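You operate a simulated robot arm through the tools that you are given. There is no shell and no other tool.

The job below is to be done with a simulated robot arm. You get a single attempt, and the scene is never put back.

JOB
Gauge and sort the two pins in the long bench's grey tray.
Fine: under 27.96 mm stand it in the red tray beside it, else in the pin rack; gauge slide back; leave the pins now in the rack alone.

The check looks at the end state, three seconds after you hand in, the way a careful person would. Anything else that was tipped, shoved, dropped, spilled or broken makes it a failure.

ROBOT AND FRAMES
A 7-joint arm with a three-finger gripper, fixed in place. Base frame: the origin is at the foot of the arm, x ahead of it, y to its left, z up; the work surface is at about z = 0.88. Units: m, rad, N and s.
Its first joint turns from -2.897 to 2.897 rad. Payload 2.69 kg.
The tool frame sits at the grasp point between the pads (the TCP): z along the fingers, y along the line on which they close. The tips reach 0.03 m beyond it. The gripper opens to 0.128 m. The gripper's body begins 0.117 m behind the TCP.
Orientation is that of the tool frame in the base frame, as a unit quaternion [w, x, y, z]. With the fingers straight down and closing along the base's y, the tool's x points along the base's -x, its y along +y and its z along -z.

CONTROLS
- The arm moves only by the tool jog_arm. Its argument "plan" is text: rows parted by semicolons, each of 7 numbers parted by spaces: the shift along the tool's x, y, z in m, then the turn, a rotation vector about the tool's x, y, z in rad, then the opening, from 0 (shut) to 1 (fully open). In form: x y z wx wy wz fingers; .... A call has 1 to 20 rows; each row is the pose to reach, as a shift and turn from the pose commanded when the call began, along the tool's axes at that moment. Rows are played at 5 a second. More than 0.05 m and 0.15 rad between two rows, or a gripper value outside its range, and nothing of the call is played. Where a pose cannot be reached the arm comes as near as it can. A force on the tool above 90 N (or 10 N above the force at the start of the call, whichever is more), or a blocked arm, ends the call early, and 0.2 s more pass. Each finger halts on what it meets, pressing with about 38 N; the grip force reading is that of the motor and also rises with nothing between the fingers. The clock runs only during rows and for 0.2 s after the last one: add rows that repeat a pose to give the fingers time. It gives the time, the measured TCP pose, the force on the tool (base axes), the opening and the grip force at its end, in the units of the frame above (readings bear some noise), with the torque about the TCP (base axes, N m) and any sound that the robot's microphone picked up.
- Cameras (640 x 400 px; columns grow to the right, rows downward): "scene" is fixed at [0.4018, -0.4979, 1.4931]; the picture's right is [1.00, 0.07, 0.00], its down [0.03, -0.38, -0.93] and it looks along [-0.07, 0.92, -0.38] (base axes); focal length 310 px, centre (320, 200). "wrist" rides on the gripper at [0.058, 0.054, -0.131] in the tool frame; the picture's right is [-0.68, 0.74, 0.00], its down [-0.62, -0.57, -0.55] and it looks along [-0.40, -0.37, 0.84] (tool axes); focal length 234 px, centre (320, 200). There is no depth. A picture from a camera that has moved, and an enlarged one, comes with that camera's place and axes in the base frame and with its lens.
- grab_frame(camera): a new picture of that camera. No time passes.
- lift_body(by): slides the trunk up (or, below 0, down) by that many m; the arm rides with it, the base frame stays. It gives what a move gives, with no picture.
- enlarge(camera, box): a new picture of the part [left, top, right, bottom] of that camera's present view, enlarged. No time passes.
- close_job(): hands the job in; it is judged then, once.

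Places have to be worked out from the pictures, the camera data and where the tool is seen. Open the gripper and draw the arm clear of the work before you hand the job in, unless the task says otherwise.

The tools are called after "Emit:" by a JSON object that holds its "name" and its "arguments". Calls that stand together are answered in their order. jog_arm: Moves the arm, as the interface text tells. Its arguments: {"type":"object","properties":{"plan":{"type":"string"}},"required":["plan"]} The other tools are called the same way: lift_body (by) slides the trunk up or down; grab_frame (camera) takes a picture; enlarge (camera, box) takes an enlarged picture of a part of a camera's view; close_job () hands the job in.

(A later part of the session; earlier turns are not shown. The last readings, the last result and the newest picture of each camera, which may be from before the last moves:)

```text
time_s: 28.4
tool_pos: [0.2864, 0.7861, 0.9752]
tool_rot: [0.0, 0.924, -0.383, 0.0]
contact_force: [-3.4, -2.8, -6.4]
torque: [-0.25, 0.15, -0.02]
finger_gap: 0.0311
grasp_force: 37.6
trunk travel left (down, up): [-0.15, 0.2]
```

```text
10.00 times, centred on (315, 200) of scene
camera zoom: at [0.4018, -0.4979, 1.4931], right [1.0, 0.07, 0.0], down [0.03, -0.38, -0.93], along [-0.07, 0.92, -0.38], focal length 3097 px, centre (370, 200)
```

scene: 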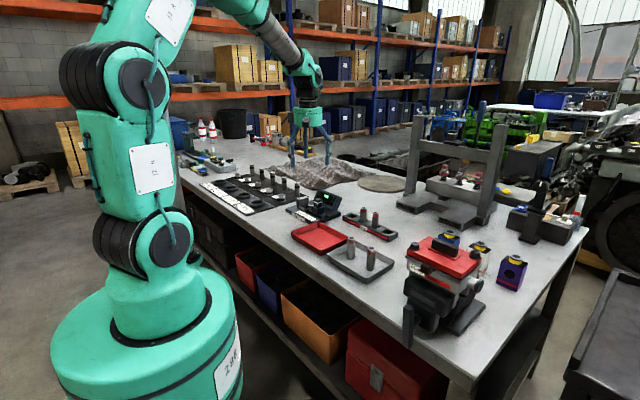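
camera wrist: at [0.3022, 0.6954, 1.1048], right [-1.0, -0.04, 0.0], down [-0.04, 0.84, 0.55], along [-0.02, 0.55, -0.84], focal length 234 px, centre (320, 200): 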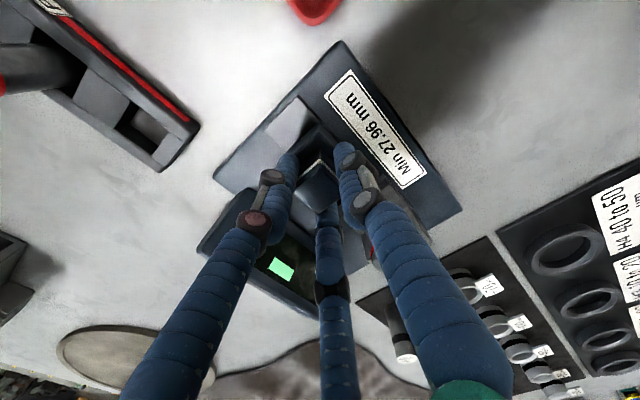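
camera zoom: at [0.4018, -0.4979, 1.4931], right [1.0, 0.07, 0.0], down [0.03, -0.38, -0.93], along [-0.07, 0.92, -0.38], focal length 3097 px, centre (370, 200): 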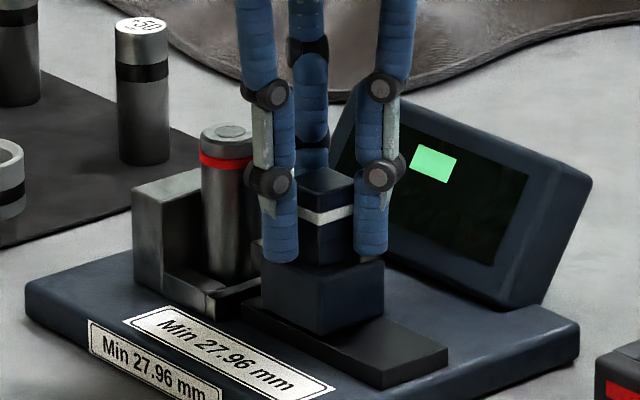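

Total 15 mm commanded so far. I continue in 1 mm steps until contact with the pin.

Emit:
{"name": "jog_arm", "arguments": {"plan": "-.001 .0002 .0002 0 0 0 0; -.002 .0002 .0002 0 0 0 0; -.003 .0002 .0002 0 0 0 0; -.003 .0002 .0002 0 0 0 0"}}

Emit:
{"name": "enlarge", "arguments": {"camera": "scene", "box": [290, 180, 340, 220]}}

Emit:
{"name": "grab_frame", "arguments": {"camera": "wrist"}}

```text
time_s: 29.4
tool_pos: [0.2835, 0.7888, 0.9754]
tool_rot: [-0.001, 0.924, -0.383, -0.001]
contact_force: [-1.9, -1.2, -2.1]
torque: [-0.11, 0.03, -0.03]
finger_gap: 0.0312
grasp_force: 38.1
trunk travel left (down, up): [-0.15, 0.2]
```

```text
10.00 times, centred on (315, 200) of scene
camera zoom: at [0.4018, -0.4979, 1.4931], right [1.0, 0.07, 0.0], down [0.03, -0.38, -0.93], along [-0.07, 0.92, -0.38], focal length 3097 px, centre (370, 200)
```

zoom: 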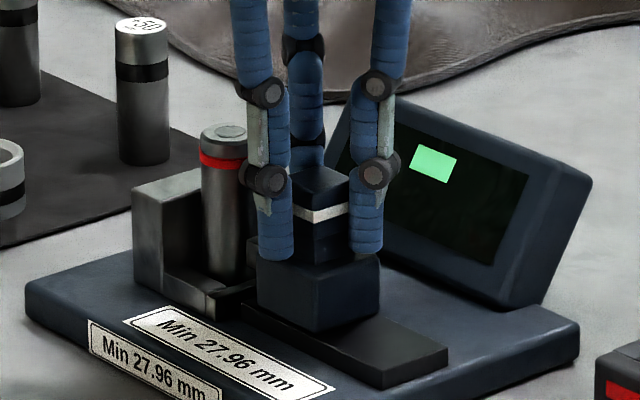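

```text
taken
camera wrist: at [0.2877, 0.7099, 1.1048], right [-1.0, -0.04, 0.0], down [-0.04, 0.84, 0.55], along [-0.02, 0.55, -0.84], focal length 234 px, centre (320, 200)
```

wrist: 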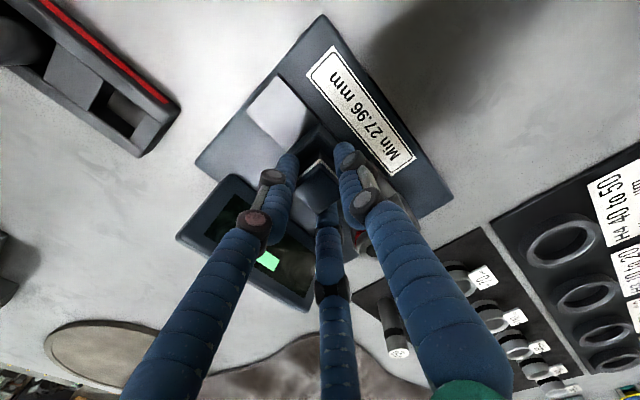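

No contact load yet at 18 mm. Continue.

Emit:
{"name": "jog_arm", "arguments": {"plan": "-.001 0 0 0 0 0 0; -.002 0 0 0 0 0 0; -.003 0 0 0 0 0 0; -.003 0 0 0 0 0 0"}}

Emit:
{"name": "enlarge", "arguments": {"camera": "scene", "box": [290, 180, 340, 220]}}

```text
time_s: 30.4
tool_pos: [0.2812, 0.7913, 0.9739]
tool_rot: [-0.001, 0.924, -0.382, 0.001]
contact_force: [-1.5, 0.8, -3.7]
torque: [0.11, -0.16, 0.06]
finger_gap: 0.031
grasp_force: 38.0
trunk travel left (down, up): [-0.15, 0.2]
```

```text
10.00 times, centred on (315, 200) of scene
camera zoom: at [0.4018, -0.4979, 1.4931], right [1.0, 0.07, 0.0], down [0.03, -0.38, -0.93], along [-0.07, 0.92, -0.38], focal length 3097 px, centre (370, 200)
```

zoom: 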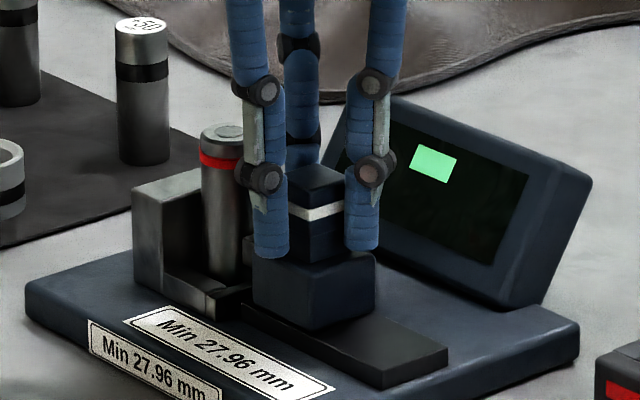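

Still free; continue with another 3 mm.

Emit:
{"name": "jog_arm", "arguments": {"plan": "-.001 0 0 0 0 0 0; -.002 0 0 0 0 0 0; -.003 0 0 0 0 0 0; -.003 0 0 0 0 0 0"}}

Emit:
{"name": "enlarge", "arguments": {"camera": "scene", "box": [290, 180, 340, 220]}}

```text
time_s: 31.4
tool_pos: [0.28, 0.7933, 0.9741]
tool_rot: [0.0, 0.924, -0.383, 0.0]
contact_force: [1.1, 2.2, 3.0]
torque: [-0.25, 0.12, 0.01]
finger_gap: 0.031
grasp_force: 37.8
trunk travel left (down, up): [-0.15, 0.2]
```

```text
10.00 times, centred on (315, 200) of scene
camera zoom: at [0.4018, -0.4979, 1.4931], right [1.0, 0.07, 0.0], down [0.03, -0.38, -0.93], along [-0.07, 0.92, -0.38], focal length 3097 px, centre (370, 200)
```

zoom: 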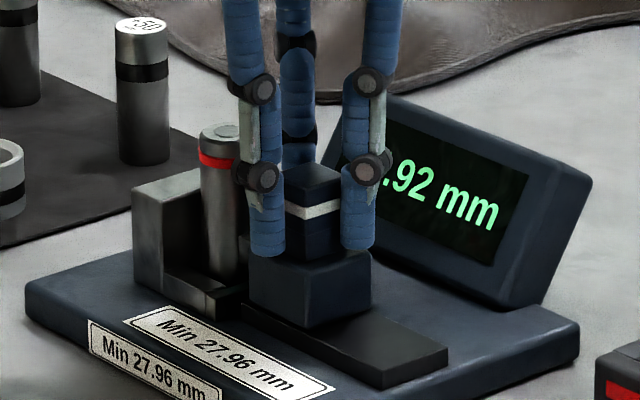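

The display now shows something ending ".92 mm". I look closer from both cameras.

Emit:
{"name": "enlarge", "arguments": {"camera": "scene", "box": [312, 190, 336, 210]}}

Emit:
{"name": "enlarge", "arguments": {"camera": "wrist", "box": [170, 160, 330, 310]}}

```text
16.00 times, centred on (324, 200) of scene
camera zoom: at [0.4018, -0.4979, 1.4931], right [1.0, 0.07, 0.0], down [0.03, -0.38, -0.93], along [-0.07, 0.92, -0.38], focal length 4955 px, centre (256, 200)
```

zoom: 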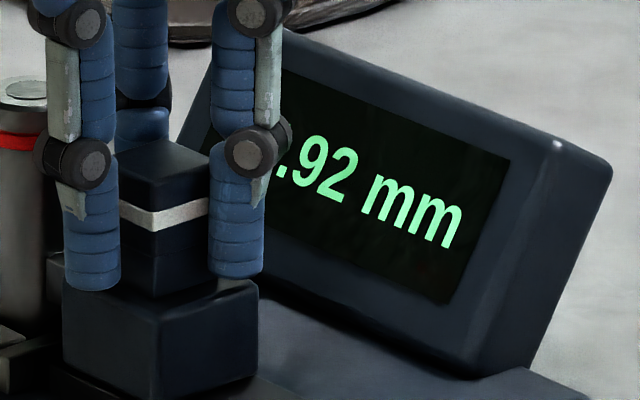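

```text
2.67 times, centred on (250, 235) of wrist
camera zoom: at [0.2837, 0.7139, 1.1048], right [-1.0, -0.04, 0.0], down [-0.04, 0.84, 0.55], along [-0.02, 0.55, -0.84], focal length 624 px, centre (507, 107)
```

zoom: 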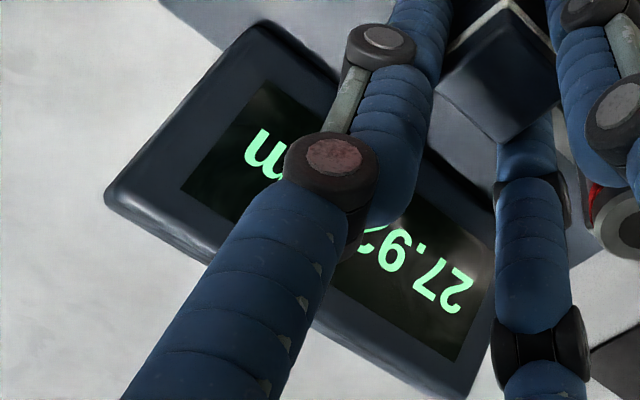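

It reads 27.92 mm. I press a touch more firmly to confirm that the reading is stable with the pin fully against the anvil.

Emit:
{"name": "jog_arm", "arguments": {"plan": "-.0005 0 0 0 0 0 0; -.001 0 0 0 0 0 0; -.001 0 0 0 0 0 0"}}

Emit:
{"name": "enlarge", "arguments": {"camera": "scene", "box": [290, 180, 340, 220]}}

Emit:
{"name": "enlarge", "arguments": {"camera": "wrist", "box": [170, 160, 330, 310]}}

```text
time_s: 32.2
tool_pos: [0.2801, 0.7942, 0.9745]
tool_rot: [0.001, 0.924, -0.382, 0.0]
contact_force: [-1.4, 0.6, 0.5]
torque: [0.28, -0.29, 0.08]
finger_gap: 0.0309
grasp_force: 37.1
trunk travel left (down, up): [-0.15, 0.2]
```

```text
10.00 times, centred on (315, 200) of scene
camera zoom: at [0.4018, -0.4979, 1.4931], right [1.0, 0.07, 0.0], down [0.03, -0.38, -0.93], along [-0.07, 0.92, -0.38], focal length 3097 px, centre (370, 200)
```

zoom: 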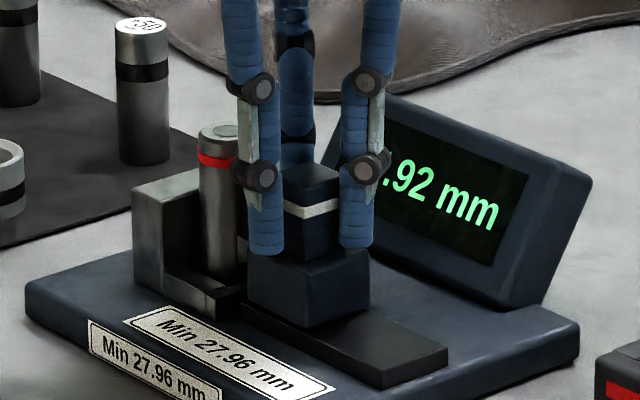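

```text
2.67 times, centred on (250, 235) of wrist
camera zoom: at [0.283, 0.7147, 1.1049], right [-1.0, -0.04, 0.0], down [-0.04, 0.84, 0.55], along [-0.02, 0.55, -0.84], focal length 624 px, centre (507, 107)
```

zoom: 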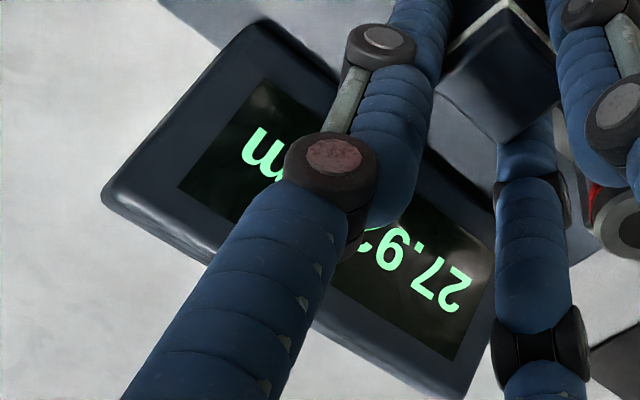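

Stable at 27.92, but the pin may still be shifting toward the anvil; I push until the force rises.

Emit:
{"name": "jog_arm", "arguments": {"plan": "-.0005 0 0 0 0 0 0; -.001 0 0 0 0 0 0; -.001 0 0 0 0 0 0"}}

Emit:
{"name": "enlarge", "arguments": {"camera": "scene", "box": [290, 180, 340, 220]}}

```text
time_s: 33.0
tool_pos: [0.279, 0.7948, 0.9749]
tool_rot: [0.0, 0.924, -0.383, 0.0]
contact_force: [-4.2, -4.0, -0.2]
torque: [-0.08, 0.01, 0.02]
finger_gap: 0.0308
grasp_force: 38.2
trunk travel left (down, up): [-0.15, 0.2]
```

```text
10.00 times, centred on (315, 200) of scene
camera zoom: at [0.4018, -0.4979, 1.4931], right [1.0, 0.07, 0.0], down [0.03, -0.38, -0.93], along [-0.07, 0.92, -0.38], focal length 3097 px, centre (370, 200)
```

zoom: 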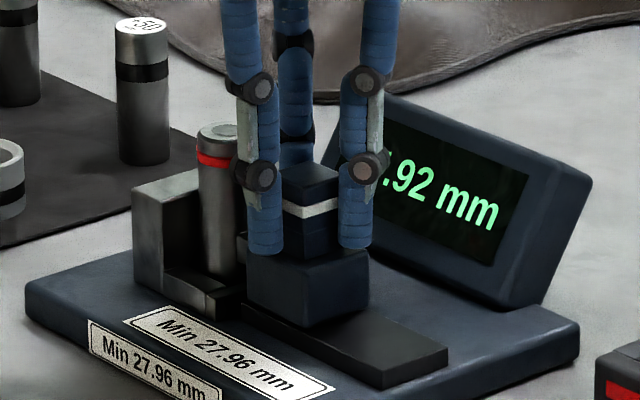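

Another small push to confirm a firm seat.

Emit:
{"name": "jog_arm", "arguments": {"plan": "-.0005 -.0002 0 0 0 0 0; -.001 -.0002 0 0 0 0 0; -.001 -.0002 0 0 0 0 0"}}

Emit:
{"name": "enlarge", "arguments": {"camera": "scene", "box": [290, 180, 340, 220]}}

```text
time_s: 33.8
tool_pos: [0.2784, 0.7958, 0.9744]
tool_rot: [0.0, 0.924, -0.383, 0.0]
contact_force: [4.1, -11.7, -0.3]
torque: [-0.41, -0.05, -0.16]
finger_gap: 0.0311
grasp_force: 38.0
trunk travel left (down, up): [-0.15, 0.2]
```

```text
10.00 times, centred on (315, 200) of scene
camera zoom: at [0.4018, -0.4979, 1.4931], right [1.0, 0.07, 0.0], down [0.03, -0.38, -0.93], along [-0.07, 0.92, -0.38], focal length 3097 px, centre (370, 200)
```

zoom: 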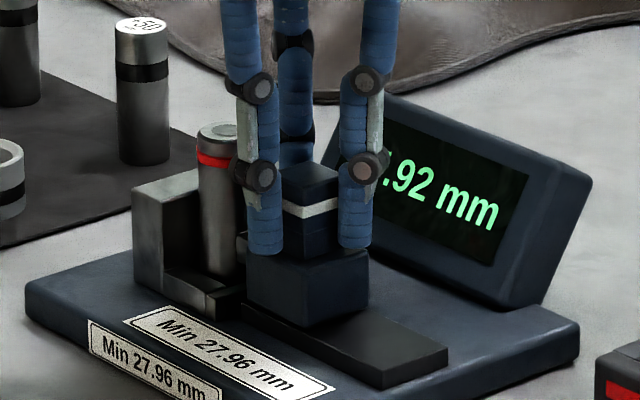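

Firm contact (≈11 N) and still 27.92 mm, so pin 2 is under 27.96 → red tray. I now take the slide back by the full 27 mm.

Emit:
{"name": "jog_arm", "arguments": {"plan": ".001 0 0 0 0 0 0; .003 0 0 0 0 0 0; .005 0 0 0 0 0 0; .008 0 -.0002 0 0 0 0; .011 0 -.0002 0 0 0 0; .014 -.0001 -.0004 0 0 0 0; .017 -.0001 -.0004 0 0 0 0; .02 -.0002 -.0006 0 0 0 0; .023 -.0003 -.0006 0 0 0 0; .025 -.0003 -.0007 0 0 0 0; .027 -.0003 -.0007 0 0 0 0; .027 -.0003 -.0007 0 0 0 0"}}

Emit:
{"name": "enlarge", "arguments": {"camera": "scene", "box": [290, 180, 340, 220]}}

```text
time_s: 36.4
tool_pos: [0.2979, 0.777, 0.9745]
tool_rot: [0.001, 0.924, -0.383, 0.0]
contact_force: [-8.0, -9.7, -10.7]
torque: [-0.12, 0.03, -0.03]
finger_gap: 0.031
grasp_force: 37.4
trunk travel left (down, up): [-0.15, 0.2]
```

```text
10.00 times, centred on (315, 200) of scene
camera zoom: at [0.4018, -0.4979, 1.4931], right [1.0, 0.07, 0.0], down [0.03, -0.38, -0.93], along [-0.07, 0.92, -0.38], focal length 3097 px, centre (370, 200)
```

zoom: 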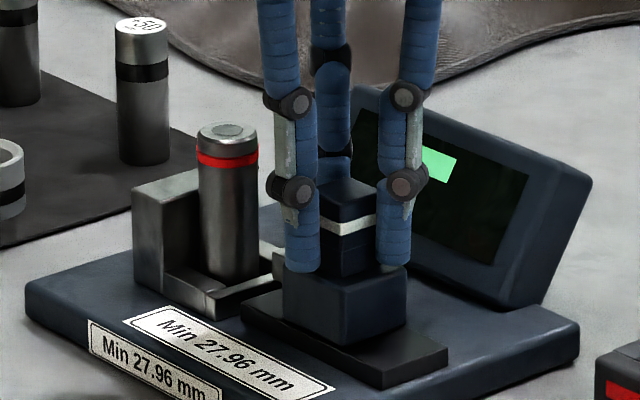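

The slide is almost home (~1–2 mm short compared with the first picture). I move it 1.5 mm further and compare.

Emit:
{"name": "jog_arm", "arguments": {"plan": ".0008 0 0 0 0 0 0; .0015 0 0 0 0 0 0; .0015 0 0 0 0 0 0"}}

Emit:
{"name": "enlarge", "arguments": {"camera": "scene", "box": [290, 180, 340, 220]}}

```text
time_s: 37.2
tool_pos: [0.298, 0.7753, 0.9734]
tool_rot: [0.001, 0.924, -0.383, 0.0]
contact_force: [-10.8, -12.3, -14.7]
torque: [-0.52, 0.43, -0.05]
finger_gap: 0.0312
grasp_force: 37.7
trunk travel left (down, up): [-0.15, 0.2]
```

```text
10.00 times, centred on (315, 200) of scene
camera zoom: at [0.4018, -0.4979, 1.4931], right [1.0, 0.07, 0.0], down [0.03, -0.38, -0.93], along [-0.07, 0.92, -0.38], focal length 3097 px, centre (370, 200)
```

zoom: 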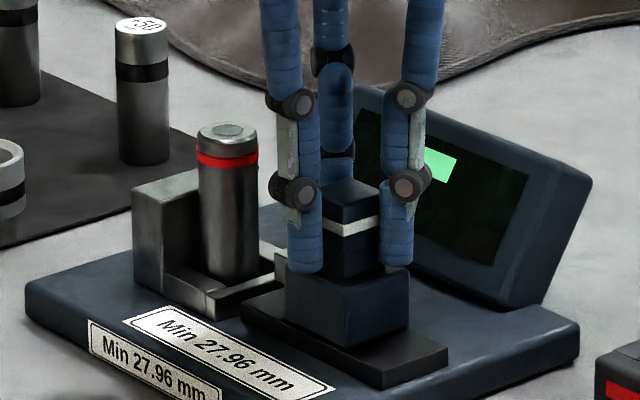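

The slide matches its original position. I relieve the small side load, open, and rise.

Emit:
{"name": "jog_arm", "arguments": {"plan": "0 .0006 .0006 0 0 0 0; 0 .0006 .0006 0 0 0 .3; 0 .0006 .0006 0 0 0 .45; 0 .0006 .0006 0 0 0 .45; 0 .0006 -.03 0 0 0 .45; 0 .0006 -.07 0 0 0 .45; 0 .0006 -.11 0 0 0 .45; 0 .0006 -.11 0 0 0 .45"}}

Emit:
{"name": "enlarge", "arguments": {"camera": "scene", "box": [290, 180, 340, 220]}}

Emit:
{"name": "enlarge", "arguments": {"camera": "wrist", "box": [250, 70, 390, 190]}}

```text
time_s: 39.0
tool_pos: [0.2992, 0.7757, 1.0859]
tool_rot: [0.0, 0.924, -0.383, 0.0]
contact_force: [-0.4, -1.2, 1.0]
torque: [0.03, -0.01, 0.02]
finger_gap: 0.0577
grasp_force: 0.0
trunk travel left (down, up): [-0.15, 0.2]
```

```text
10.00 times, centred on (315, 200) of scene
camera zoom: at [0.4018, -0.4979, 1.4931], right [1.0, 0.07, 0.0], down [0.03, -0.38, -0.93], along [-0.07, 0.92, -0.38], focal length 3097 px, centre (370, 200)
```

zoom: 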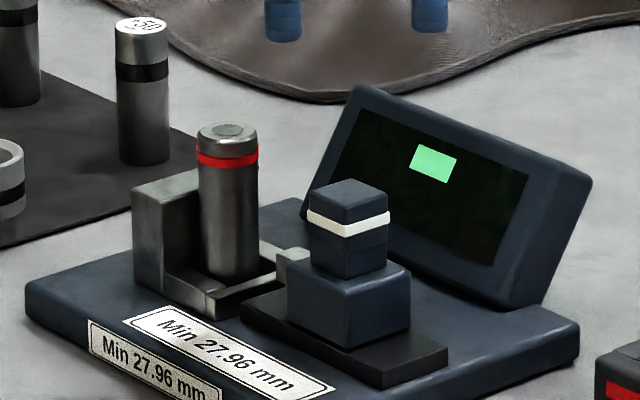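

```text
3.33 times, centred on (320, 130) of wrist
camera zoom: at [0.304, 0.6961, 1.2163], right [-1.0, -0.04, 0.0], down [-0.04, 0.84, 0.55], along [-0.02, 0.55, -0.84], focal length 781 px, centre (320, 433)
```

zoom: 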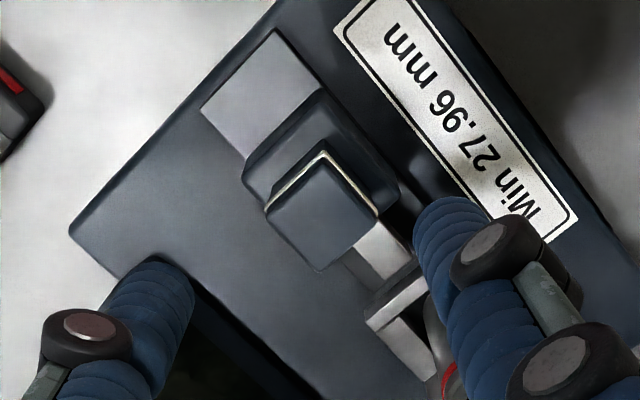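

Slide is back exactly where it was. Now I go back above pin 2 (pushed ~2 mm toward the anvil), descend and grip it high as before.

Emit:
{"name": "jog_arm", "arguments": {"plan": "-.042 0 0 0 0 0 .45; -.084 -.0003 0 0 0 0 .45; -.084 -.0003 .03 0 0 0 .45; -.084 -.0003 .06 0 0 0 .45; -.084 -.0003 .06 0 0 0 .45"}}

Emit:
{"name": "enlarge", "arguments": {"camera": "wrist", "box": [250, 90, 390, 210]}}

Emit:
{"name": "enlarge", "arguments": {"camera": "scene", "box": [290, 170, 340, 220]}}

```text
time_s: 40.2
tool_pos: [0.239, 0.835, 1.0221]
tool_rot: [0.0, 0.924, -0.383, 0.001]
contact_force: [0.4, 0.5, -0.1]
torque: [-0.03, 0.03, -0.03]
finger_gap: 0.0575
grasp_force: 0.1
trunk travel left (down, up): [-0.15, 0.2]
```

```text
3.33 times, centred on (320, 150) of wrist
camera zoom: at [0.2429, 0.7552, 1.1534], right [-1.0, -0.04, 0.0], down [-0.04, 0.84, 0.55], along [-0.02, 0.55, -0.84], focal length 781 px, centre (320, 367)
```

zoom: 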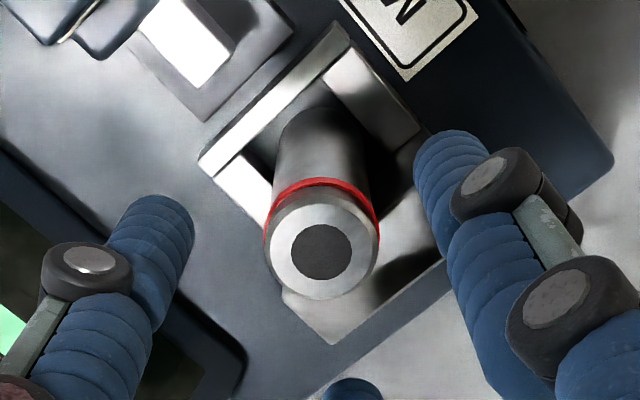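

```text
8.00 times, centred on (315, 195) of scene
camera zoom: at [0.4018, -0.4979, 1.4931], right [1.0, 0.07, 0.0], down [0.03, -0.38, -0.93], along [-0.07, 0.92, -0.38], focal length 2478 px, centre (360, 240)
```

zoom: 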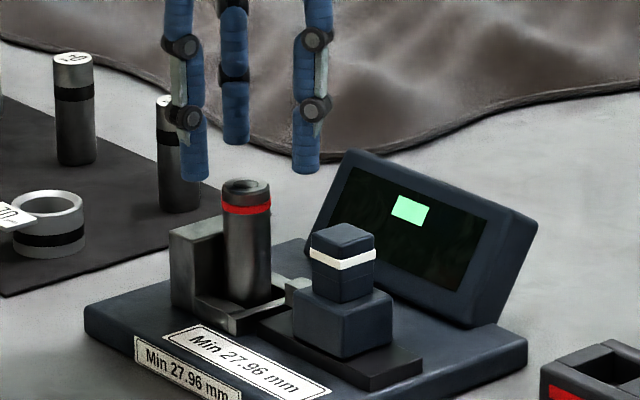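

Well centred. Descend, grip and lift.

Emit:
{"name": "jog_arm", "arguments": {"plan": "0 0 .02 0 0 0 .45; 0 0 .035 0 0 0 .45; 0 0 .0405 0 0 0 .45; 0 0 .0405 0 0 0 .3; 0 0 .0405 0 0 0 .15; 0 0 .0405 0 0 0 0; 0 0 .0405 0 0 0 0; 0 0 .0405 0 0 0 0"}}

Emit:
{"name": "enlarge", "arguments": {"camera": "scene", "box": [290, 170, 340, 220]}}

```text
time_s: 42.0
tool_pos: [0.239, 0.8348, 0.9844]
tool_rot: [0.0, 0.924, -0.383, 0.0]
contact_force: [0.0, -0.3, 0.0]
torque: [-0.06, 0.02, 0.0]
finger_gap: 0.0262
grasp_force: 37.8
trunk travel left (down, up): [-0.15, 0.2]
```

```text
8.00 times, centred on (315, 195) of scene
camera zoom: at [0.4018, -0.4979, 1.4931], right [1.0, 0.07, 0.0], down [0.03, -0.38, -0.93], along [-0.07, 0.92, -0.38], focal length 2478 px, centre (360, 240)
```

zoom: 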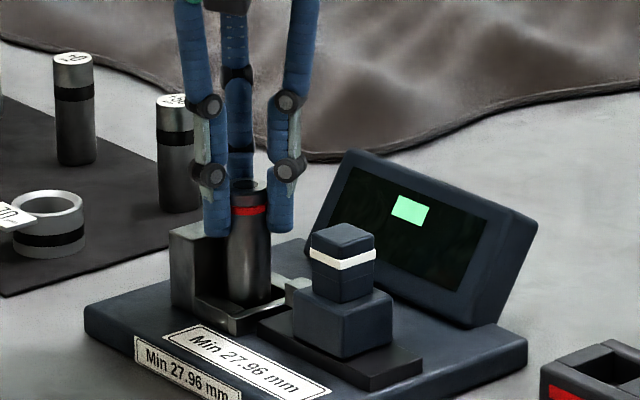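

Gripped again. I lift and carry pin 2 to above the red tray (tray spans a≈-0.27…-0.07, b≈0.555…0.705; target a≈-0.135, b≈0.63).

Emit:
{"name": "jog_arm", "arguments": {"plan": "0 0 -.02 0 0 0 0; 0 0 -.06 0 0 0 0; 0 0 -.1 0 0 0 0; 0 0 -.118 0 0 0 0; .0358 .0162 -.118 0 0 0 0; .0716 .0323 -.118 0 0 0 0; .1074 .0485 -.118 0 0 0 0; .1432 .0646 -.118 0 0 0 0; .179 .0808 -.118 0 0 0 0; .2147 .097 -.118 0 0 0 0; .2505 .1131 -.118 0 0 0 0; .2863 .1293 -.118 0 0 0 0; .2863 .1293 -.118 0 0 0 0"}}

Emit:
{"name": "grab_frame", "arguments": {"camera": "wrist"}}

Emit:
{"name": "grab_frame", "arguments": {"camera": "scene"}}

```text
time_s: 44.8
tool_pos: [0.3529, 0.5405, 1.1034]
tool_rot: [0.0, 0.924, -0.383, 0.0]
contact_force: [0.2, -0.2, -2.5]
torque: [0.08, -0.02, 0.01]
finger_gap: 0.0259
grasp_force: 37.4
trunk travel left (down, up): [-0.15, 0.2]
```

```text
taken
camera wrist: at [0.3555, 0.4604, 1.2329], right [-1.0, -0.04, 0.0], down [-0.04, 0.84, 0.55], along [-0.02, 0.55, -0.84], focal length 234 px, centre (320, 200)
```

wrist: 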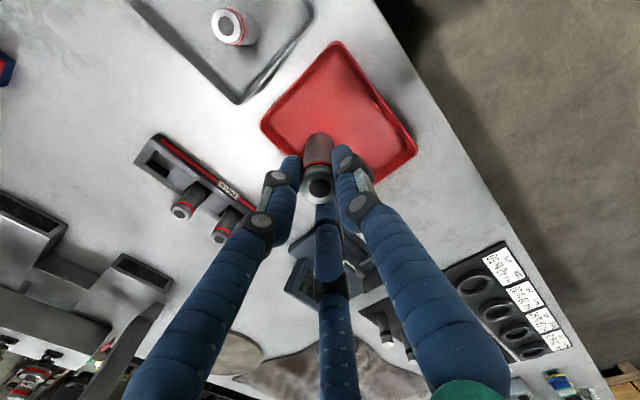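

```text
taken
```

scene: 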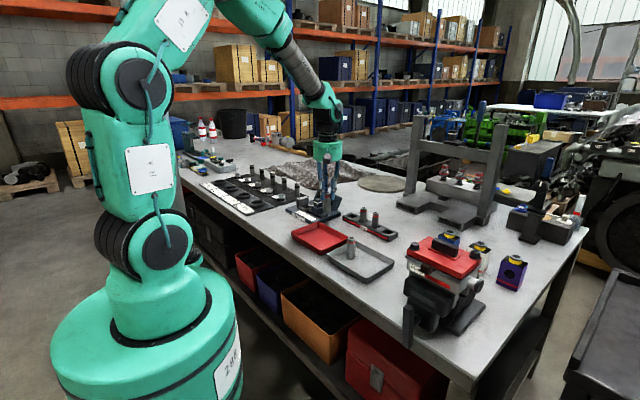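

The pin hangs over the inside of the red tray with >50 mm to the nearest walls. I lower it to ~8 mm above the expected floor contact.

Emit:
{"name": "jog_arm", "arguments": {"plan": "0 0 .04 0 0 0 0; 0 0 .08 0 0 0 0; 0 0 .105 0 0 0 0; 0 0 .12 0 0 0 0; 0 0 .126 0 0 0 0; 0 0 .126 0 0 0 0"}}

Emit:
{"name": "enlarge", "arguments": {"camera": "scene", "box": [280, 180, 370, 270]}}

```text
time_s: 46.2
tool_pos: [0.3502, 0.54, 0.9756]
tool_rot: [0.0, 0.924, -0.382, 0.0]
contact_force: [0.4, -0.3, -2.8]
torque: [0.03, 0.03, -0.02]
finger_gap: 0.0261
grasp_force: 38.2
trunk travel left (down, up): [-0.15, 0.2]
```

```text
4.44 times, centred on (325, 225) of scene
camera zoom: at [0.4018, -0.4979, 1.4931], right [1.0, 0.07, 0.0], down [0.03, -0.38, -0.93], along [-0.07, 0.92, -0.38], focal length 1376 px, centre (298, 89)
```

zoom: 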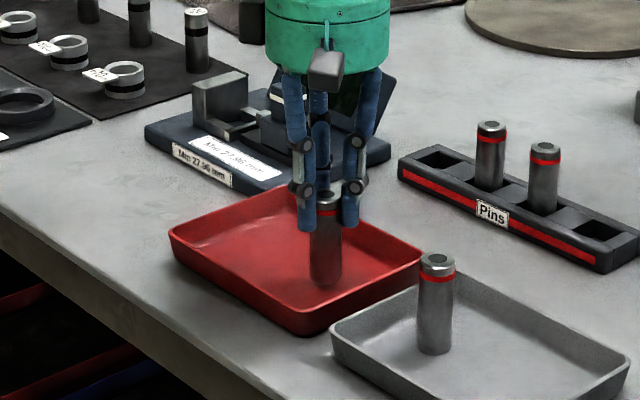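

Still hanging free (−2.8 N). Lower in 1 mm steps to contact.

Emit:
{"name": "jog_arm", "arguments": {"plan": "0 0 .001 0 0 0 0; 0 0 .002 0 0 0 0; 0 0 .003 0 0 0 0; 0 0 .004 0 0 0 0; 0 0 .004 0 0 0 0"}}

```text
time_s: 47.4
tool_pos: [0.3499, 0.5397, 0.9733]
tool_rot: [0.0, 0.924, -0.383, 0.0]
contact_force: [0.5, -0.3, -1.9]
torque: [-0.02, -0.06, 0.0]
finger_gap: 0.0263
grasp_force: 38.5
trunk travel left (down, up): [-0.15, 0.2]
```

Emit:
{"name": "jog_arm", "arguments": {"plan": "0 0 .001 0 0 0 0; 0 0 .002 0 0 0 0; 0 0 .002 0 0 0 0"}}

```text
time_s: 48.2
tool_pos: [0.3477, 0.539, 0.969]
tool_rot: [0.0, 0.924, -0.382, 0.0]
contact_force: [-0.9, -0.4, -3.4]
torque: [-0.03, 0.0, -0.03]
finger_gap: 0.0261
grasp_force: 37.6
trunk travel left (down, up): [-0.15, 0.2]
```

No floor contact yet (still −3 N); I go down 1 mm at a time.

Emit:
{"name": "jog_arm", "arguments": {"plan": "0 0 .001 0 0 0 0; 0 0 .0015 0 0 0 0; 0 0 .0015 0 0 0 0"}}

Emit:
{"name": "enlarge", "arguments": {"camera": "scene", "box": [305, 210, 345, 250]}}

```text
time_s: 49.0
tool_pos: [0.349, 0.5415, 0.9697]
tool_rot: [-0.001, 0.924, -0.382, 0.0]
contact_force: [-4.5, -1.2, 14.5]
torque: [-0.38, 0.45, -0.04]
finger_gap: 0.0261
grasp_force: 37.9
trunk travel left (down, up): [-0.15, 0.2]
```

```text
10.00 times, centred on (325, 230) of scene
camera zoom: at [0.4018, -0.4979, 1.4931], right [1.0, 0.07, 0.0], down [0.03, -0.38, -0.93], along [-0.07, 0.92, -0.38], focal length 3097 px, centre (270, -100)
```

zoom: 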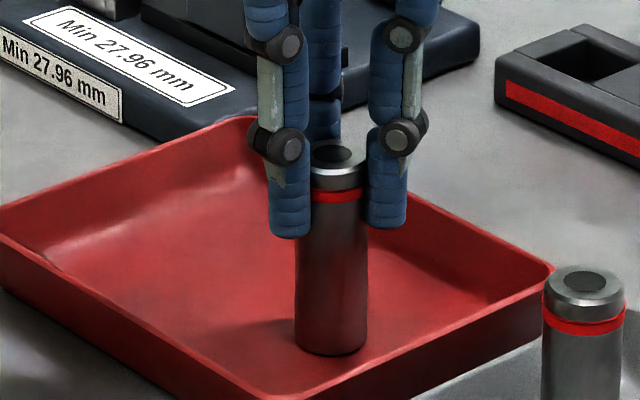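

Contact (14 N). I ease 0.7 mm up, open, and rise.

Emit:
{"name": "jog_arm", "arguments": {"plan": "0 0 -.0007 0 0 0 0; 0 0 -.0007 0 0 0 .2; 0 0 -.0007 0 0 0 .3; 0 0 -.0007 0 0 0 .45; 0 0 -.0007 0 0 0 .45; 0 0 -.02 0 0 0 .45; 0 0 -.06 0 0 0 .45; 0 0 -.1 0 0 0 .45; 0 0 -.1 0 0 0 .45"}}

Emit:
{"name": "enlarge", "arguments": {"camera": "scene", "box": [290, 190, 370, 270]}}

Emit:
{"name": "grab_frame", "arguments": {"camera": "wrist"}}

```text
time_s: 51.0
tool_pos: [0.3492, 0.5406, 1.0683]
tool_rot: [-0.001, 0.923, -0.384, 0.0]
contact_force: [0.2, -0.3, 0.4]
torque: [0.05, 0.01, 0.02]
finger_gap: 0.0578
grasp_force: 0.0
trunk travel left (down, up): [-0.15, 0.2]
```

```text
5.00 times, centred on (330, 230) of scene
camera zoom: at [0.4018, -0.4979, 1.4931], right [1.0, 0.07, 0.0], down [0.03, -0.38, -0.93], along [-0.07, 0.92, -0.38], focal length 1548 px, centre (270, 50)
```

zoom: 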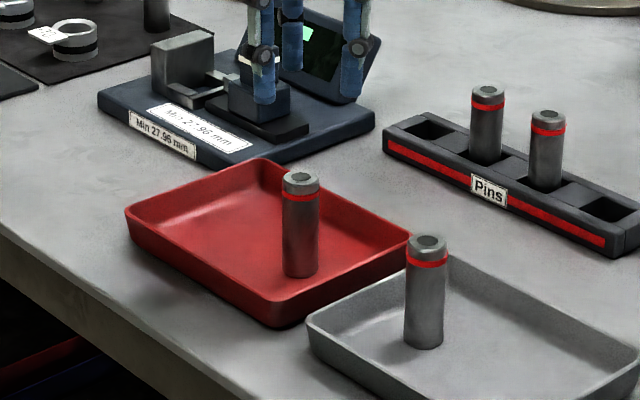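

```text
taken
camera wrist: at [0.354, 0.4616, 1.1983], right [-1.0, -0.04, 0.0], down [-0.04, 0.84, 0.55], along [-0.02, 0.55, -0.84], focal length 234 px, centre (320, 200)
```

wrist: 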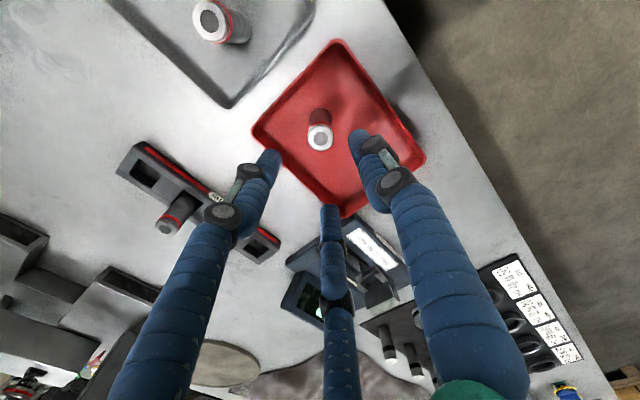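

Pin 2 stands in the red tray. Now to pin 1 in the grey tray: shift +132 mm in a, descend to just above it and check.

Emit:
{"name": "jog_arm", "arguments": {"plan": ".044 .0007 0 0 0 0 .5; .088 .0014 0 0 0 0 .5; .132 .002 0 0 0 0 .5; .132 .002 .03 0 0 0 .5; .132 .002 .058 0 0 0 .5; .132 .002 .058 0 0 0 .5"}}

Emit:
{"name": "enlarge", "arguments": {"camera": "wrist", "box": [250, 90, 390, 210]}}

```text
time_s: 52.4
tool_pos: [0.4423, 0.4479, 1.0116]
tool_rot: [-0.001, 0.924, -0.383, 0.0]
contact_force: [0.4, 0.6, 0.6]
torque: [-0.01, 0.0, 0.02]
finger_gap: 0.0641
grasp_force: 0.1
trunk travel left (down, up): [-0.15, 0.2]
```

```text
3.33 times, centred on (320, 150) of wrist
camera zoom: at [0.447, 0.3681, 1.1417], right [-1.0, -0.04, 0.0], down [-0.04, 0.84, 0.55], along [-0.02, 0.55, -0.84], focal length 781 px, centre (320, 367)
```

zoom: 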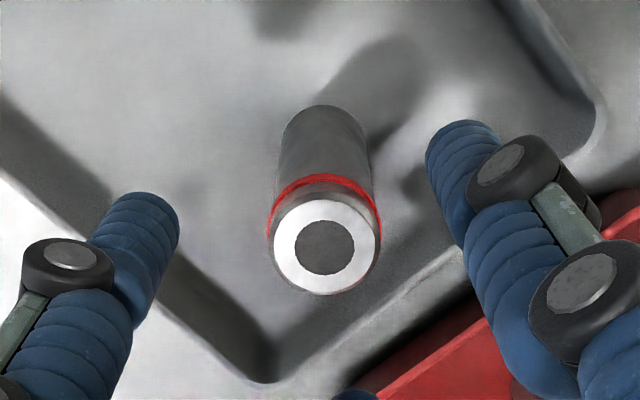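

Well aligned (≈1.5 mm off, corrected). Descend, grip.

Emit:
{"name": "jog_arm", "arguments": {"plan": "-.001 .001 .015 0 0 0 .5; -.001 .001 .03 0 0 0 .5; -.001 .001 .043 0 0 0 .5; -.001 .001 .043 0 0 0 .35; -.001 .001 .043 0 0 0 .2; -.001 .001 .043 0 0 0 0; -.001 .001 .043 0 0 0 0; -.001 .001 .043 0 0 0 0"}}

Emit:
{"name": "enlarge", "arguments": {"camera": "scene", "box": [310, 190, 400, 280]}}

```text
time_s: 54.2
tool_pos: [0.4402, 0.445, 0.9681]
tool_rot: [0.0, 0.924, -0.382, 0.0]
contact_force: [0.5, -0.3, -1.2]
torque: [0.06, -0.01, 0.01]
finger_gap: 0.0282
grasp_force: 38.0
trunk travel left (down, up): [-0.15, 0.2]
```

```text
4.44 times, centred on (355, 235) of scene
camera zoom: at [0.4018, -0.4979, 1.4931], right [1.0, 0.07, 0.0], down [0.03, -0.38, -0.93], along [-0.07, 0.92, -0.38], focal length 1376 px, centre (164, 44)
```

zoom: 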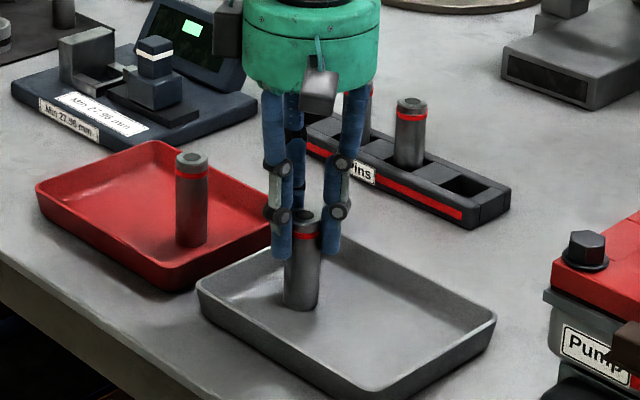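

Pin 1 gripped (gap ≈28 mm). Lift and carry it to above the gauge pocket.

Emit:
{"name": "jog_arm", "arguments": {"plan": "0 0 -.03 0 0 0 0; 0 0 -.075 0 0 0 0; 0 0 -.12 0 0 0 0; -.03 -.0096 -.132 0 0 0 0; -.075 -.024 -.132 0 0 0 0; -.12 -.0385 -.132 0 0 0 0; -.165 -.0529 -.132 0 0 0 0; -.21 -.0673 -.132 0 0 0 0; -.255 -.0818 -.132 0 0 0 0; -.3 -.0962 -.132 0 0 0 0; -.345 -.1106 -.132 0 0 0 0; -.385 -.1235 -.132 0 0 0 0; -.416 -.1334 -.132 0 0 0 0; -.416 -.1334 -.105 0 0 0 0; -.416 -.1334 -.078 0 0 0 0; -.416 -.1334 -.078 0 0 0 0; -.416 -.1334 -.078 0 0 0 0"}}

Emit:
{"name": "enlarge", "arguments": {"camera": "wrist", "box": [270, 80, 370, 160]}}

Emit:
{"name": "enlarge", "arguments": {"camera": "scene", "box": [280, 165, 350, 225]}}

```text
time_s: 57.8
tool_pos: [0.2411, 0.8352, 1.0468]
tool_rot: [-0.001, 0.924, -0.382, 0.001]
contact_force: [-0.6, -0.2, -2.3]
torque: [0.01, -0.03, 0.0]
finger_gap: 0.0262
grasp_force: 37.6
trunk travel left (down, up): [-0.15, 0.2]
```

```text
5.00 times, centred on (320, 120) of wrist
camera zoom: at [0.2448, 0.7558, 1.1768], right [-1.0, -0.04, 0.0], down [-0.04, 0.84, 0.55], along [-0.02, 0.55, -0.84], focal length 1171 px, centre (320, 600)
```

zoom: 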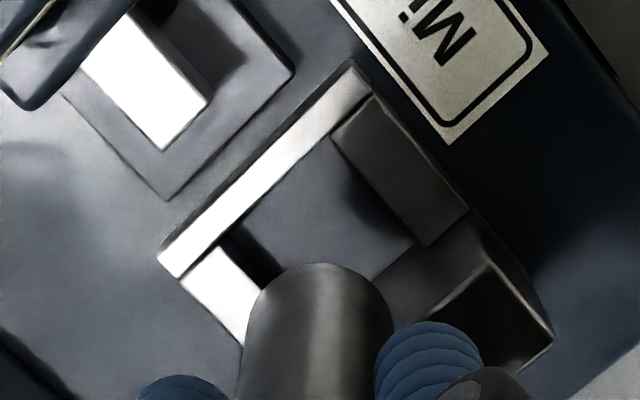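

```text
6.67 times, centred on (315, 195) of scene
camera zoom: at [0.4018, -0.4979, 1.4931], right [1.0, 0.07, 0.0], down [0.03, -0.38, -0.93], along [-0.07, 0.92, -0.38], focal length 2065 px, centre (353, 233)
```

zoom: 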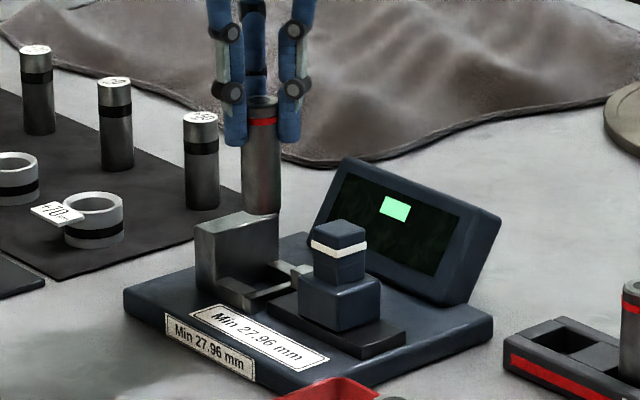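

The pocket appears ~2–3 mm back toward the camera relative to last time; I correct (+1.7 mm a, −2.8 mm b) and lower into the pocket.

Emit:
{"name": "jog_arm", "arguments": {"plan": ".0017 .0028 0 0 0 0 0; .0017 .0028 .015 0 0 0 0; .0017 .0028 .025 0 0 0 0; .0017 .0028 .025 0 0 0 0"}}

Emit:
{"name": "enlarge", "arguments": {"camera": "wrist", "box": [270, 80, 370, 160]}}

```text
time_s: 58.8
tool_pos: [0.2391, 0.8324, 1.0205]
tool_rot: [0.0, 0.924, -0.383, 0.001]
contact_force: [0.3, -0.5, -1.6]
torque: [-0.01, 0.02, -0.02]
finger_gap: 0.0261
grasp_force: 38.3
trunk travel left (down, up): [-0.15, 0.2]
```

```text
5.00 times, centred on (320, 120) of wrist
camera zoom: at [0.2436, 0.7528, 1.1512], right [-1.0, -0.04, 0.0], down [-0.04, 0.84, 0.55], along [-0.02, 0.55, -0.84], focal length 1171 px, centre (320, 600)
```

zoom: 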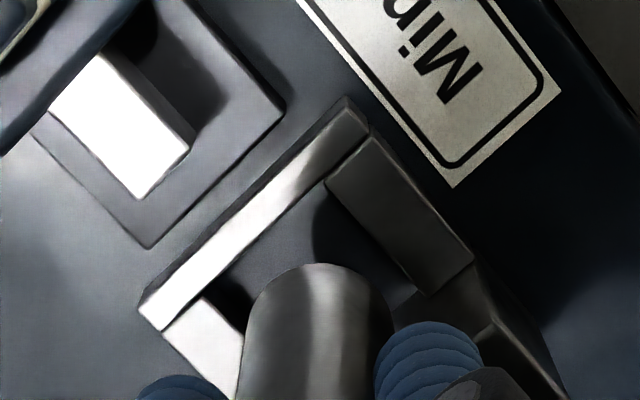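

Centred now within 1 mm. Lower to just above seat.

Emit:
{"name": "jog_arm", "arguments": {"plan": "0 0 .01 0 0 0 0; 0 0 .02 0 0 0 0; 0 0 .028 0 0 0 0; 0 0 .033 0 0 0 0; 0 0 .035 0 0 0 0; 0 0 .036 0 0 0 0; 0 0 .036 0 0 0 0"}}

```text
time_s: 60.4
tool_pos: [0.2386, 0.8327, 0.985]
tool_rot: [0.0, 0.924, -0.382, -0.001]
contact_force: [-0.5, 0.7, -2.2]
torque: [0.01, -0.01, 0.0]
finger_gap: 0.026
grasp_force: 38.0
trunk travel left (down, up): [-0.15, 0.2]
```

Free descent; now 1 mm steps to touch.

Emit:
{"name": "jog_arm", "arguments": {"plan": "0 0 .001 0 0 0 0; 0 0 .002 0 0 0 0; 0 0 .002 0 0 0 0"}}

```text
time_s: 61.2
tool_pos: [0.2393, 0.8322, 0.9836]
tool_rot: [0.0, 0.924, -0.383, -0.001]
contact_force: [-0.6, 0.3, -1.9]
torque: [0.01, 0.02, 0.01]
finger_gap: 0.0262
grasp_force: 37.9
trunk travel left (down, up): [-0.15, 0.2]
```

Emit:
{"name": "jog_arm", "arguments": {"plan": "0 0 .001 0 0 0 0; 0 0 .0015 0 0 0 0; 0 0 .0015 0 0 0 0"}}

```text
time_s: 62.0
tool_pos: [0.2406, 0.8328, 0.9824]
tool_rot: [0.0, 0.924, -0.382, -0.001]
contact_force: [0.2, -1.3, 7.9]
torque: [-0.18, 0.01, -0.03]
finger_gap: 0.0264
grasp_force: 38.1
trunk travel left (down, up): [-0.15, 0.2]
```

Seated (8 N). Release, rise, and shift over the slide knob.

Emit:
{"name": "jog_arm", "arguments": {"plan": "0 0 0 0 0 0 .3; 0 0 0 0 0 0 .45; 0 0 0 0 0 0 .45; 0 0 -.02 0 0 0 .45; 0 0 -.06 0 0 0 .45; 0 0 -.1 0 0 0 .45; .04 -.001 -.1 0 0 0 .45; .08 -.0019 -.1 0 0 0 .45; .08 -.0019 -.1 0 0 0 .45; .08 -.0019 -.1 0 0 0 .45"}}

Emit:
{"name": "enlarge", "arguments": {"camera": "wrist", "box": [250, 70, 390, 190]}}

Emit:
{"name": "enlarge", "arguments": {"camera": "scene", "box": [290, 180, 340, 220]}}

```text
time_s: 64.2
tool_pos: [0.297, 0.7768, 1.0811]
tool_rot: [0.0, 0.924, -0.383, 0.0]
contact_force: [0.0, 0.5, 1.1]
torque: [-0.01, 0.02, -0.02]
finger_gap: 0.0576
grasp_force: 0.1
trunk travel left (down, up): [-0.15, 0.2]
```

```text
3.33 times, centred on (320, 130) of wrist
camera zoom: at [0.3027, 0.6974, 1.211], right [-1.0, -0.04, 0.0], down [-0.04, 0.84, 0.55], along [-0.02, 0.55, -0.84], focal length 781 px, centre (320, 433)
```

zoom: 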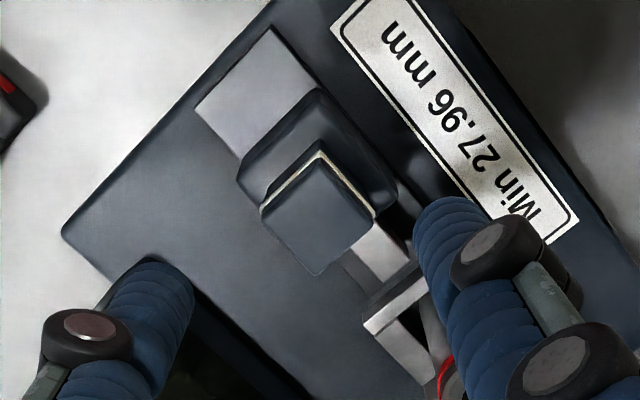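

```text
10.00 times, centred on (315, 200) of scene
camera zoom: at [0.4018, -0.4979, 1.4931], right [1.0, 0.07, 0.0], down [0.03, -0.38, -0.93], along [-0.07, 0.92, -0.38], focal length 3097 px, centre (370, 200)
```

zoom: 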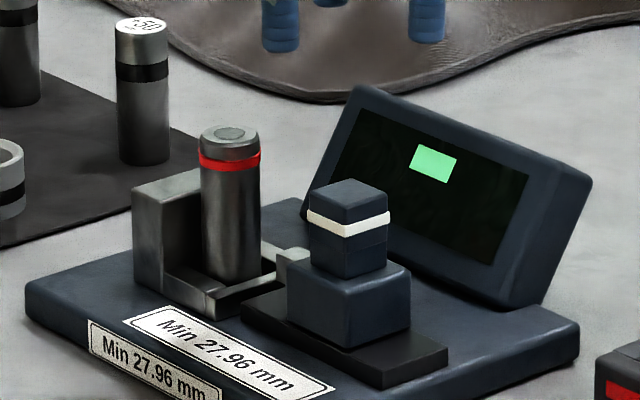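

Pin 1 stands in the pocket; knob alignment needs ~2 mm in +a. I correct, descend, and grip the knob.

Emit:
{"name": "jog_arm", "arguments": {"plan": ".0018 -.0002 0 0 0 0 .45; .0018 -.0002 .04 0 0 0 .45; .0018 -.0002 .08 0 0 0 .45; .0018 -.0002 .095 0 0 0 .45; .0018 -.0002 .106 0 0 0 .45; .0018 -.0002 .106 0 0 0 .35; .0018 -.0002 .106 0 0 0 .25; .0018 -.0002 .106 0 0 0 .15; .0018 -.0002 .106 0 0 0 0; .0018 -.0002 .106 0 0 0 0; .0018 -.0002 .106 0 0 0 0"}}

Emit:
{"name": "enlarge", "arguments": {"camera": "scene", "box": [290, 180, 340, 220]}}

```text
time_s: 66.6
tool_pos: [0.3004, 0.7749, 0.9748]
tool_rot: [0.0, 0.924, -0.382, 0.0]
contact_force: [3.4, 3.3, -0.7]
torque: [0.05, -0.09, -0.01]
finger_gap: 0.0311
grasp_force: 38.3
trunk travel left (down, up): [-0.15, 0.2]
```

```text
10.00 times, centred on (315, 200) of scene
camera zoom: at [0.4018, -0.4979, 1.4931], right [1.0, 0.07, 0.0], down [0.03, -0.38, -0.93], along [-0.07, 0.92, -0.38], focal length 3097 px, centre (370, 200)
```

zoom: 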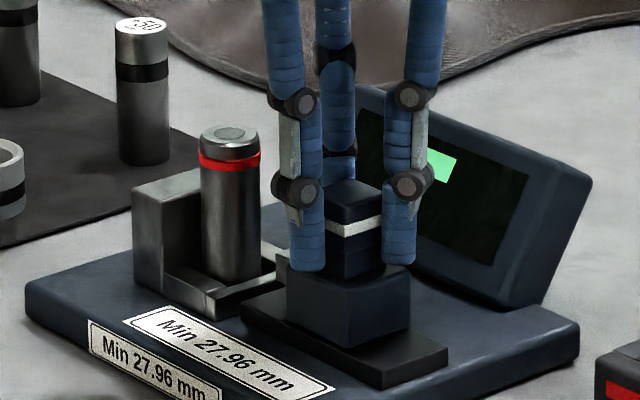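

Knob gripped with the slide still at home. I push it 20 mm toward the anvil in 2 mm steps.

Emit:
{"name": "jog_arm", "arguments": {"plan": "-.002 0 0 0 0 0 0; -.004 0 0 0 0 0 0; -.006 0 0 0 0 0 0; -.008 0 0 0 0 0 0; -.01 0 .0002 0 0 0 0; -.012 0 .0002 0 0 0 0; -.014 0 .0002 0 0 0 0; -.016 0 .0002 0 0 0 0; -.018 0 .0002 0 0 0 0; -.02 0 .0002 0 0 0 0; -.02 0 .0002 0 0 0 0"}}

Emit:
{"name": "enlarge", "arguments": {"camera": "scene", "box": [290, 180, 340, 220]}}

```text
time_s: 69.0
tool_pos: [0.2847, 0.7885, 0.9754]
tool_rot: [0.0, 0.924, -0.383, 0.001]
contact_force: [6.3, 6.0, 6.2]
torque: [0.02, 0.01, 0.0]
finger_gap: 0.0311
grasp_force: 37.9
trunk travel left (down, up): [-0.15, 0.2]
```

```text
10.00 times, centred on (315, 200) of scene
camera zoom: at [0.4018, -0.4979, 1.4931], right [1.0, 0.07, 0.0], down [0.03, -0.38, -0.93], along [-0.07, 0.92, -0.38], focal length 3097 px, centre (370, 200)
```

zoom: 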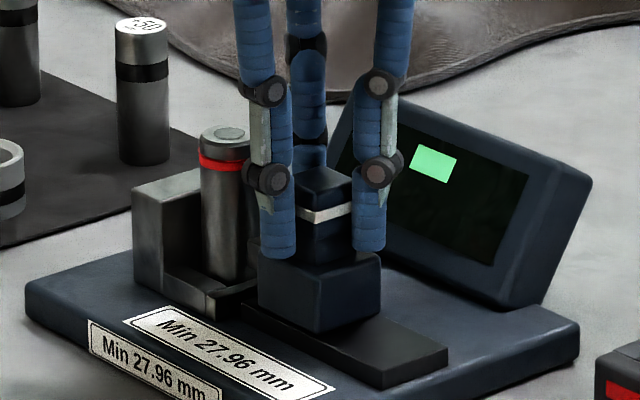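

Continue 4 mm, relieving the slight side load.

Emit:
{"name": "jog_arm", "arguments": {"plan": "-.001 -.0003 -.0002 0 0 0 0; -.002 -.0003 -.0002 0 0 0 0; -.003 -.0003 -.0002 0 0 0 0; -.004 -.0003 -.0002 0 0 0 0; -.004 -.0003 -.0002 0 0 0 0"}}

Emit:
{"name": "enlarge", "arguments": {"camera": "scene", "box": [290, 180, 340, 220]}}

```text
time_s: 70.2
tool_pos: [0.2819, 0.793, 0.9747]
tool_rot: [0.001, 0.924, -0.383, 0.0]
contact_force: [1.3, 5.1, 0.7]
torque: [0.11, -0.06, 0.01]
finger_gap: 0.0311
grasp_force: 37.9
trunk travel left (down, up): [-0.15, 0.2]
```

```text
10.00 times, centred on (315, 200) of scene
camera zoom: at [0.4018, -0.4979, 1.4931], right [1.0, 0.07, 0.0], down [0.03, -0.38, -0.93], along [-0.07, 0.92, -0.38], focal length 3097 px, centre (370, 200)
```

zoom: 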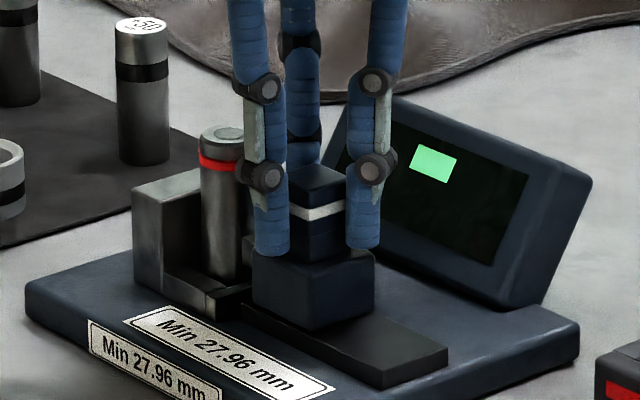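

Close to contact now; continue in smaller steps.

Emit:
{"name": "jog_arm", "arguments": {"plan": "-.001 0 0 0 0 0 0; -.002 0 0 0 0 0 0; -.003 0 0 0 0 0 0; -.003 0 0 0 0 0 0"}}

Emit:
{"name": "enlarge", "arguments": {"camera": "scene", "box": [290, 180, 340, 220]}}

Emit:
{"name": "enlarge", "arguments": {"camera": "wrist", "box": [170, 160, 330, 310]}}

```text
time_s: 71.2
tool_pos: [0.2795, 0.7944, 0.9753]
tool_rot: [0.0, 0.924, -0.383, 0.0]
contact_force: [4.2, 5.9, -2.2]
torque: [0.17, -0.1, 0.02]
finger_gap: 0.0313
grasp_force: 38.1
trunk travel left (down, up): [-0.15, 0.2]
```

```text
10.00 times, centred on (315, 200) of scene
camera zoom: at [0.4018, -0.4979, 1.4931], right [1.0, 0.07, 0.0], down [0.03, -0.38, -0.93], along [-0.07, 0.92, -0.38], focal length 3097 px, centre (370, 200)
```

zoom: 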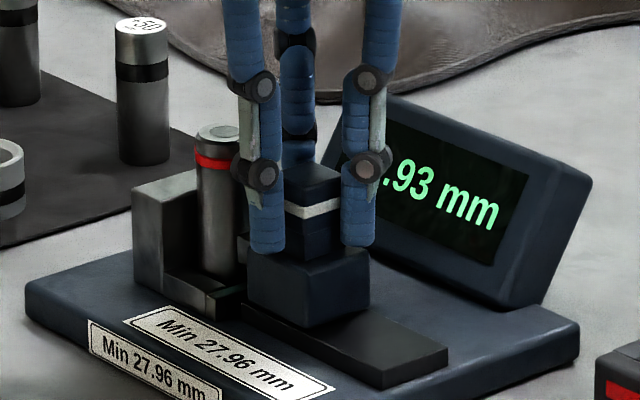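

```text
2.67 times, centred on (250, 235) of wrist
camera zoom: at [0.2836, 0.7153, 1.1056], right [-1.0, -0.04, 0.0], down [-0.04, 0.84, 0.55], along [-0.02, 0.55, -0.84], focal length 624 px, centre (507, 107)
```

zoom: 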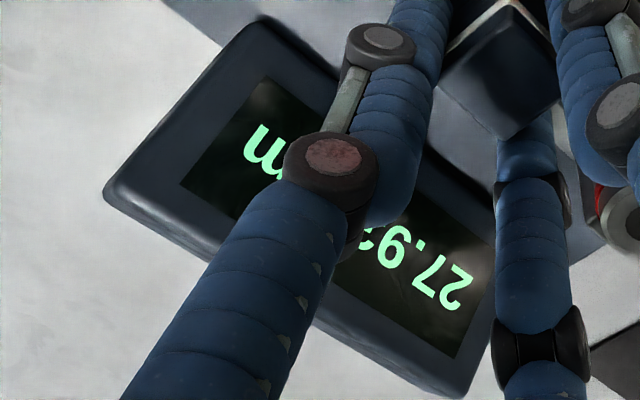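

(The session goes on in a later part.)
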